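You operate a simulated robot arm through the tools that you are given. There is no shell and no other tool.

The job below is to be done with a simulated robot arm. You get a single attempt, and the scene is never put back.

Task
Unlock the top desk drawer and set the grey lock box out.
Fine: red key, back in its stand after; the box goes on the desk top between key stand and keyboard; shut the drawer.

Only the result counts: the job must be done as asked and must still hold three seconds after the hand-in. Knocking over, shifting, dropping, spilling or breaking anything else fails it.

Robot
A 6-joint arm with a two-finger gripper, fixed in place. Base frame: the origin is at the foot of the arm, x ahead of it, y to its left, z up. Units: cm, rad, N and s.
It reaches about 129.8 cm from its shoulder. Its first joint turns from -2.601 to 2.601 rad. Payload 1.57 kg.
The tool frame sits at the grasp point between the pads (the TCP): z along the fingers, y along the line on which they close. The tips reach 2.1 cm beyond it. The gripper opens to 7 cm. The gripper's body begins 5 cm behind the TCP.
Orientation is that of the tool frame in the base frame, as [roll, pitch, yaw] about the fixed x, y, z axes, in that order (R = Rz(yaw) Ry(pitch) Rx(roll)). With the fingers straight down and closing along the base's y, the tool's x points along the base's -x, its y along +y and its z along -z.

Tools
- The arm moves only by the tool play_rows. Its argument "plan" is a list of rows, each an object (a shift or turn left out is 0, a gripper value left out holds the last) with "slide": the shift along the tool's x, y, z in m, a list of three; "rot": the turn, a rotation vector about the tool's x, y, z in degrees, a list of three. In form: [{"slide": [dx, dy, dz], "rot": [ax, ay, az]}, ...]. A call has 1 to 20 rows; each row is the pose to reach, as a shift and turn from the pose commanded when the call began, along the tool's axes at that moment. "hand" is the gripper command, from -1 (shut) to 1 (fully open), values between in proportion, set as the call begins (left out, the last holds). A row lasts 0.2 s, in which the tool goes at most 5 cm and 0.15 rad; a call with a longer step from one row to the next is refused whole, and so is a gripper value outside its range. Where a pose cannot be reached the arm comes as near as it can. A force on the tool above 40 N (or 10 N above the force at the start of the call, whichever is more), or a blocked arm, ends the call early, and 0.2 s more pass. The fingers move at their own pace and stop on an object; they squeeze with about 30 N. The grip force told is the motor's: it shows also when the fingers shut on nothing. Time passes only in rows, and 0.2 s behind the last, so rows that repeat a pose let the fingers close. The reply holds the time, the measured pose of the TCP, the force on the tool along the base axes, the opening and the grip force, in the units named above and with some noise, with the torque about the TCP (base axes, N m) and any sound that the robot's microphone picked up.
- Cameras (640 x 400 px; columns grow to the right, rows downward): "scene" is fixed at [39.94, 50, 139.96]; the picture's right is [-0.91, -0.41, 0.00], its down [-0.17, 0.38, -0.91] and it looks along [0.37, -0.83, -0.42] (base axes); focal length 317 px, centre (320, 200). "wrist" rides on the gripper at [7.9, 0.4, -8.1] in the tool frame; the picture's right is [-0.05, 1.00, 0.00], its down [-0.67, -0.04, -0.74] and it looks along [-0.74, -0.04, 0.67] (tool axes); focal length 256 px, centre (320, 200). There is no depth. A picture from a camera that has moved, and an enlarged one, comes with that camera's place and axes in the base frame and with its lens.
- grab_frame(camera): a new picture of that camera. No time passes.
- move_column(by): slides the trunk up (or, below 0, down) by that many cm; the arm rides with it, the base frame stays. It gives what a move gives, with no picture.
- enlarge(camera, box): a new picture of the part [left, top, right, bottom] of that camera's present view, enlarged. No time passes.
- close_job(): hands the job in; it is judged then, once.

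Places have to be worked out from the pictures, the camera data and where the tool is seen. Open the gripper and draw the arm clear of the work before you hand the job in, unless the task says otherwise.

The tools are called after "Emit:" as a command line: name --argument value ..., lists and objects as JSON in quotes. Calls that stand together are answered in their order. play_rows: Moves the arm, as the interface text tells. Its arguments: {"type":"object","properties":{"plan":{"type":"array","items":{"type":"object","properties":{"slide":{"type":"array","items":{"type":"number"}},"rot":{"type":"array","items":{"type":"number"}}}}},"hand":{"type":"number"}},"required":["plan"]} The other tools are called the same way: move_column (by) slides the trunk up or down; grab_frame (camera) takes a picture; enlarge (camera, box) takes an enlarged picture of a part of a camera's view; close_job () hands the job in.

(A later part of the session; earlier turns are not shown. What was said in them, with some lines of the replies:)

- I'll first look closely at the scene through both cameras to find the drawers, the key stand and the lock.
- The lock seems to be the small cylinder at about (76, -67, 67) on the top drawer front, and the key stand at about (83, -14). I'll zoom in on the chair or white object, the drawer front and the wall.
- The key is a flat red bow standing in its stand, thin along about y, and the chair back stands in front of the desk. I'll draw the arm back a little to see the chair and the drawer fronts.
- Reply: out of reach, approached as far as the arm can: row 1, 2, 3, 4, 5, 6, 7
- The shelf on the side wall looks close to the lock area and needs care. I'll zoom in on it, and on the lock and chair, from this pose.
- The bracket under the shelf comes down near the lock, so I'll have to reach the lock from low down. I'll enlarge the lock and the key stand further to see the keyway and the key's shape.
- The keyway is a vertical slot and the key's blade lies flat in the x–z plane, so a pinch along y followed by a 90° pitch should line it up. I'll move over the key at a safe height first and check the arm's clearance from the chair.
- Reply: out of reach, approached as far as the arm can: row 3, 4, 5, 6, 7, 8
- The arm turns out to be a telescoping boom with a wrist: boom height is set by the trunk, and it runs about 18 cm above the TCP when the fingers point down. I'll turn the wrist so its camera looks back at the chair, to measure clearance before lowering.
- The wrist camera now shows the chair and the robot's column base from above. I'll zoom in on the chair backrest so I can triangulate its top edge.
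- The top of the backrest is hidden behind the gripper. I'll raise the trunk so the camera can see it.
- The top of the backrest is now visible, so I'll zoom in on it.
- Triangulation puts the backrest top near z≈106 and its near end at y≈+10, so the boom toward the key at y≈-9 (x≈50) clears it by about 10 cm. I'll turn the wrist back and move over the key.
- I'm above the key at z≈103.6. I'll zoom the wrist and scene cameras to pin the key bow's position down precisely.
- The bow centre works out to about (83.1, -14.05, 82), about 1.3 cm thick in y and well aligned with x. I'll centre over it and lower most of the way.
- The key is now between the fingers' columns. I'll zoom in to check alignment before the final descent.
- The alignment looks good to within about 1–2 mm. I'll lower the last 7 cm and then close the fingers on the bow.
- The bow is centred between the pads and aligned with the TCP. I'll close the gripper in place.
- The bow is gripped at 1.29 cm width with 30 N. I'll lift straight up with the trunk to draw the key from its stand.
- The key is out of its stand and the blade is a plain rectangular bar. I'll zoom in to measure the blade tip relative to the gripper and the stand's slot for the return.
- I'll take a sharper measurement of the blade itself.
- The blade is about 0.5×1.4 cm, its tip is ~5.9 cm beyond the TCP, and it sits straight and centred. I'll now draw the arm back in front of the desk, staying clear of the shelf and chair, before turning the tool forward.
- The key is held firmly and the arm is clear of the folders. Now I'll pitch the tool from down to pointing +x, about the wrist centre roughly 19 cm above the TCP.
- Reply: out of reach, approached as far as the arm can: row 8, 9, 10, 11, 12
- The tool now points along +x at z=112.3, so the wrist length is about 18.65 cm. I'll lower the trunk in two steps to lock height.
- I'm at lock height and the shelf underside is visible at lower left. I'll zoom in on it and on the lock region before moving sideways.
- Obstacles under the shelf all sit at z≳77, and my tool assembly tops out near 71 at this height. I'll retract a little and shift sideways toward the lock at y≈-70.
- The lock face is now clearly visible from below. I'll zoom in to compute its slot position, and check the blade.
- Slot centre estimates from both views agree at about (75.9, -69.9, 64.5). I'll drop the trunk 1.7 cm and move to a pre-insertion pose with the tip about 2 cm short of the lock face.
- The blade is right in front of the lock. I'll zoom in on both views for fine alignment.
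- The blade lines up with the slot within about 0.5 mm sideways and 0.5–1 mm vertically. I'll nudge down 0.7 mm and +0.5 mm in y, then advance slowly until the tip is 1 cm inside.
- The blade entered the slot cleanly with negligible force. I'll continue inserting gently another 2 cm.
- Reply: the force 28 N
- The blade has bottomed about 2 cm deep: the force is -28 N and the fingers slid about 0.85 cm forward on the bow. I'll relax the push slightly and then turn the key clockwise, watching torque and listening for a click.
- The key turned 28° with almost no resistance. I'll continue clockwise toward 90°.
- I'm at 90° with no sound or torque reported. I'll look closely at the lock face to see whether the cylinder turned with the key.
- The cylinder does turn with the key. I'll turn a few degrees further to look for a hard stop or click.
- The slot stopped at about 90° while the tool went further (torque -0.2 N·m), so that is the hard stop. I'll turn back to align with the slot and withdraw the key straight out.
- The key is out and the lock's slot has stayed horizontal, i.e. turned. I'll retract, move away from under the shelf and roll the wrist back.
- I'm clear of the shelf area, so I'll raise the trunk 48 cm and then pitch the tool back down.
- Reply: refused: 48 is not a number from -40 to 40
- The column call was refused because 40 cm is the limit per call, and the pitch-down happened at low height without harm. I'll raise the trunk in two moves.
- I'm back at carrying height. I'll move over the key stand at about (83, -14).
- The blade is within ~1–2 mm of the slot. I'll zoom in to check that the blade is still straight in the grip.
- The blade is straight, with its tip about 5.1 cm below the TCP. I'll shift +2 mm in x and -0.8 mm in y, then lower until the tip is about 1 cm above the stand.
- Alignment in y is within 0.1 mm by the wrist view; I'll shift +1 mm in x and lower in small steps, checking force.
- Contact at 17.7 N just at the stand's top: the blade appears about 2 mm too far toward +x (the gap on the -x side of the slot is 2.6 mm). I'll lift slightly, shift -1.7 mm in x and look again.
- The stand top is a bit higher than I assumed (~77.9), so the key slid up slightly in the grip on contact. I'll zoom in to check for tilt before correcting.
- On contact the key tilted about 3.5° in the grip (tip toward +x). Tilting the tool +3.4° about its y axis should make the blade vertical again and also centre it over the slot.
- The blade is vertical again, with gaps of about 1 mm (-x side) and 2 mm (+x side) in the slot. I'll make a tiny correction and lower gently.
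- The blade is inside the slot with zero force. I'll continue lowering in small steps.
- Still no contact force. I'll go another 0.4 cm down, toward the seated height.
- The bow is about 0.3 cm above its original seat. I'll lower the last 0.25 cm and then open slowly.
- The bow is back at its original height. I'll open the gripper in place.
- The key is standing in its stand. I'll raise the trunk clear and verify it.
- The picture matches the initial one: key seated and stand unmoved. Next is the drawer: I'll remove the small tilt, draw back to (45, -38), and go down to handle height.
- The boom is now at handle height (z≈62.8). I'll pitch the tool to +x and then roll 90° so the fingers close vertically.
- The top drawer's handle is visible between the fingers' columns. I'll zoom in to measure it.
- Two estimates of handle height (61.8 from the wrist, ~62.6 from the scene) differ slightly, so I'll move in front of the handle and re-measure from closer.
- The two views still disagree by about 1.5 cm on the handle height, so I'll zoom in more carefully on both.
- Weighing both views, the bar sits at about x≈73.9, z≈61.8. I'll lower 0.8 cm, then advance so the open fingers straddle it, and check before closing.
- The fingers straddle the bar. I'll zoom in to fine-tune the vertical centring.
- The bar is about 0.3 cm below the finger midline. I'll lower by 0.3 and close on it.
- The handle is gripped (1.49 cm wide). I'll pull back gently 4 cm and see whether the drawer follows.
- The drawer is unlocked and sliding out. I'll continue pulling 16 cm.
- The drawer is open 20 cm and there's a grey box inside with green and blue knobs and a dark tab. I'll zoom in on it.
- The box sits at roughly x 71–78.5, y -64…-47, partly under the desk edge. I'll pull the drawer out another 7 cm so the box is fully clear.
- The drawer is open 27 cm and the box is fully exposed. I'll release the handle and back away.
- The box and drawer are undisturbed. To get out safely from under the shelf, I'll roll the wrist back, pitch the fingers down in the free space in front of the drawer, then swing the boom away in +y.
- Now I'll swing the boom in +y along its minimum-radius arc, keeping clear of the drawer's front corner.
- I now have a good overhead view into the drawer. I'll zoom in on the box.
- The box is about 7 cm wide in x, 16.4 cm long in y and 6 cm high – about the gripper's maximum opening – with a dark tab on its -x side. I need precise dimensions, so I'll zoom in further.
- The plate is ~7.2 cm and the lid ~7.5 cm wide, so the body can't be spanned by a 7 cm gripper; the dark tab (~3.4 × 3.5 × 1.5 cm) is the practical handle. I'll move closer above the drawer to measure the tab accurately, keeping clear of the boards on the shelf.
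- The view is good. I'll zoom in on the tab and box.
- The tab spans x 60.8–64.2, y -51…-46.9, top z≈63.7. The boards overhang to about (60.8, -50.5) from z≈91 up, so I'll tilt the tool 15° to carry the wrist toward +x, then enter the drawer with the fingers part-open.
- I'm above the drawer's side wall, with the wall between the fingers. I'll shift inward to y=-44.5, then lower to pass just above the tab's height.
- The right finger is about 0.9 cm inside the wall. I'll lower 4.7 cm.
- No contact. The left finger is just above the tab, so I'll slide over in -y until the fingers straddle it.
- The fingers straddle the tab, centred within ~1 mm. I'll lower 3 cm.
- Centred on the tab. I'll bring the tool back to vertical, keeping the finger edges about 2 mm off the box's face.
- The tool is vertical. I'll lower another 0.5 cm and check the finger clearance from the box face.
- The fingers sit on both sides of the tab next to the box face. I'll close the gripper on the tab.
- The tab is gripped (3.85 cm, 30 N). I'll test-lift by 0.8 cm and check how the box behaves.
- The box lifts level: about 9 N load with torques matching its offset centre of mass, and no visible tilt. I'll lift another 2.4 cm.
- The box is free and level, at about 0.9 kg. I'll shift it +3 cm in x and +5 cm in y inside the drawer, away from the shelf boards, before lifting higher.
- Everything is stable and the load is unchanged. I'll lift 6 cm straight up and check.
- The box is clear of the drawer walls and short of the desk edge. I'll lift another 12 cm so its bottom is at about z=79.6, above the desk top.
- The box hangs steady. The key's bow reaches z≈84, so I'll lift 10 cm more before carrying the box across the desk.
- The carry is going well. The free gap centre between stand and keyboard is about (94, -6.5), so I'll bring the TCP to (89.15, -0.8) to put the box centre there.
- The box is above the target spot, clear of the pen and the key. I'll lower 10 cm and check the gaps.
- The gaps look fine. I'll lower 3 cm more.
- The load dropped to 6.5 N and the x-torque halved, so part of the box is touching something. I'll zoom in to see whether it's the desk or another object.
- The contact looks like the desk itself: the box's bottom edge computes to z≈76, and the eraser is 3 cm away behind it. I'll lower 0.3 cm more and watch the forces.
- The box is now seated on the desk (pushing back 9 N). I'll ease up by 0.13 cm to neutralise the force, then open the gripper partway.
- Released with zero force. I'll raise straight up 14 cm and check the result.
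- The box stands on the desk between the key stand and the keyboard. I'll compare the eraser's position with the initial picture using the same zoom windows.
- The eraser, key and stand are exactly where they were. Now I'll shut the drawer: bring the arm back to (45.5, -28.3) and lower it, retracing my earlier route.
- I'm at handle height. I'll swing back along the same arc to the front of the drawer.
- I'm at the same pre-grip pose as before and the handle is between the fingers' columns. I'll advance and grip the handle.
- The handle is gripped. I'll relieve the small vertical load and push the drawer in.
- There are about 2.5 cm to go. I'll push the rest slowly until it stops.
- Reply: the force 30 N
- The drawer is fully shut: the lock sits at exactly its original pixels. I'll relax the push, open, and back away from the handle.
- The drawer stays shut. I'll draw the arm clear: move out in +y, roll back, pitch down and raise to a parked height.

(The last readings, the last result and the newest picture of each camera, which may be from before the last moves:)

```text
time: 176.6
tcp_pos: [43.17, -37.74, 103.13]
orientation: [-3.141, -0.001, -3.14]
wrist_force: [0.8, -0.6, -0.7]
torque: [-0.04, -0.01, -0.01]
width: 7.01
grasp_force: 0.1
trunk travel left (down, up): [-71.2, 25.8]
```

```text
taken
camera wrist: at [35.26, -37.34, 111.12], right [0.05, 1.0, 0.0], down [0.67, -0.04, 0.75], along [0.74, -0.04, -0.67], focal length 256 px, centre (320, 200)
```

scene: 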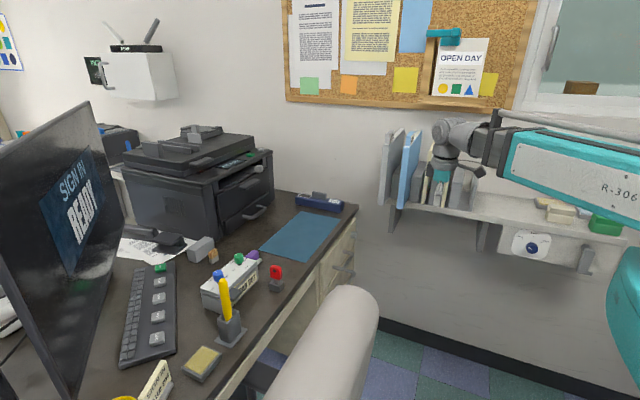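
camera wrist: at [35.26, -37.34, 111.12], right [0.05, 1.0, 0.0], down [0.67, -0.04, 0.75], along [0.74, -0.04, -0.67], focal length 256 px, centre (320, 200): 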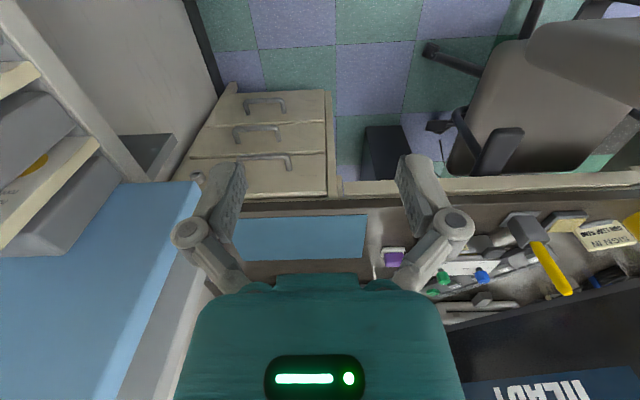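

The arm is clear. A final check with the same zoom windows as at the start, to confirm nothing else moved.

Emit:
enlarge --camera "scene" --box '[90, 240, 330, 400]'

Emit:
enlarge --camera "scene" --box '[200, 180, 380, 300]'

Emit:
enlarge --camera "scene" --box '[360, 100, 640, 275]'

```text
2.50 times, centred on (210, 320) of scene
camera zoom: at [39.94, 50.0, 139.96], right [-0.91, -0.41, 0.0], down [-0.17, 0.38, -0.91], along [0.37, -0.83, -0.42], focal length 793 px, centre (595, -100)
```

zoom: 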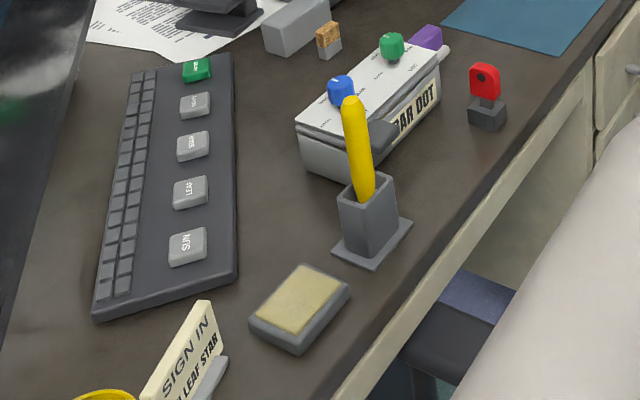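

```text
3.33 times, centred on (290, 240) of scene
camera zoom: at [39.94, 50.0, 139.96], right [-0.91, -0.41, 0.0], down [-0.17, 0.38, -0.91], along [0.37, -0.83, -0.42], focal length 1058 px, centre (420, 67)
```

zoom: 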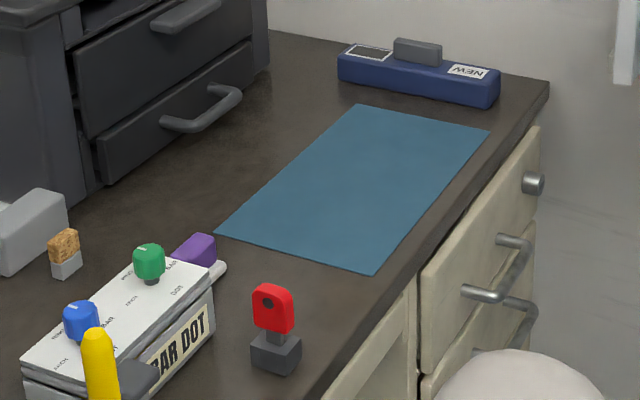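

```text
2.29 times, centred on (500, 188) of scene
camera zoom: at [39.94, 50.0, 139.96], right [-0.91, -0.41, 0.0], down [-0.17, 0.38, -0.91], along [0.37, -0.83, -0.42], focal length 725 px, centre (-91, 229)
```

zoom: 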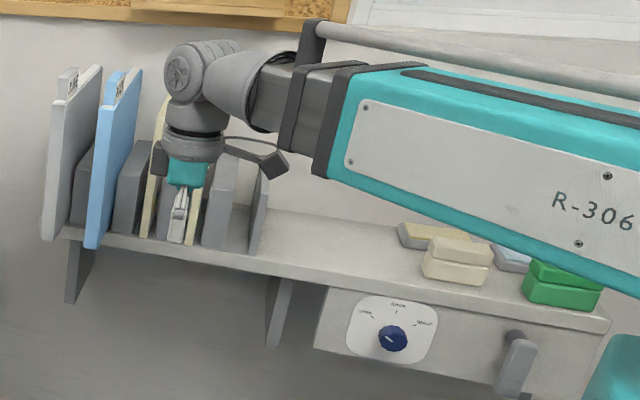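

Everything checks out: the key is in its stand, the box is on the desk between stand and keyboard, and the drawer is shut. All other objects are at their original pixels, and the gripper is open with the arm clear. Handing in.

Emit:
close_job

```text
The job is handed in.
```

I handed the job in. The top drawer was unlocked with the red key, and the grey lock box now stands on the desk between the key stand and the keyboard. The key is back in its stand and the drawer is shut. No score came back from the hand-in.

- **Lock:** the key turned 90° clockwise to a hard stop and the drawer then slid open. I did not relock it.
- **Box:** its lid (about 7.5 cm) is wider than the gripper's 7 cm opening, so I lifted it by the dark tab on its side. It stayed level, and I never gripped its two knobs.
- **Key return:** on the first try the blade touched the top of the stand at about 18 N and tilted in the grip. I realigned it and it went in without force; the stand did not move.
- **Everything else:** in the last pictures the eraser, pen cup, keyboard and shelf items are where they were at the start. The arm is clear with the gripper open.
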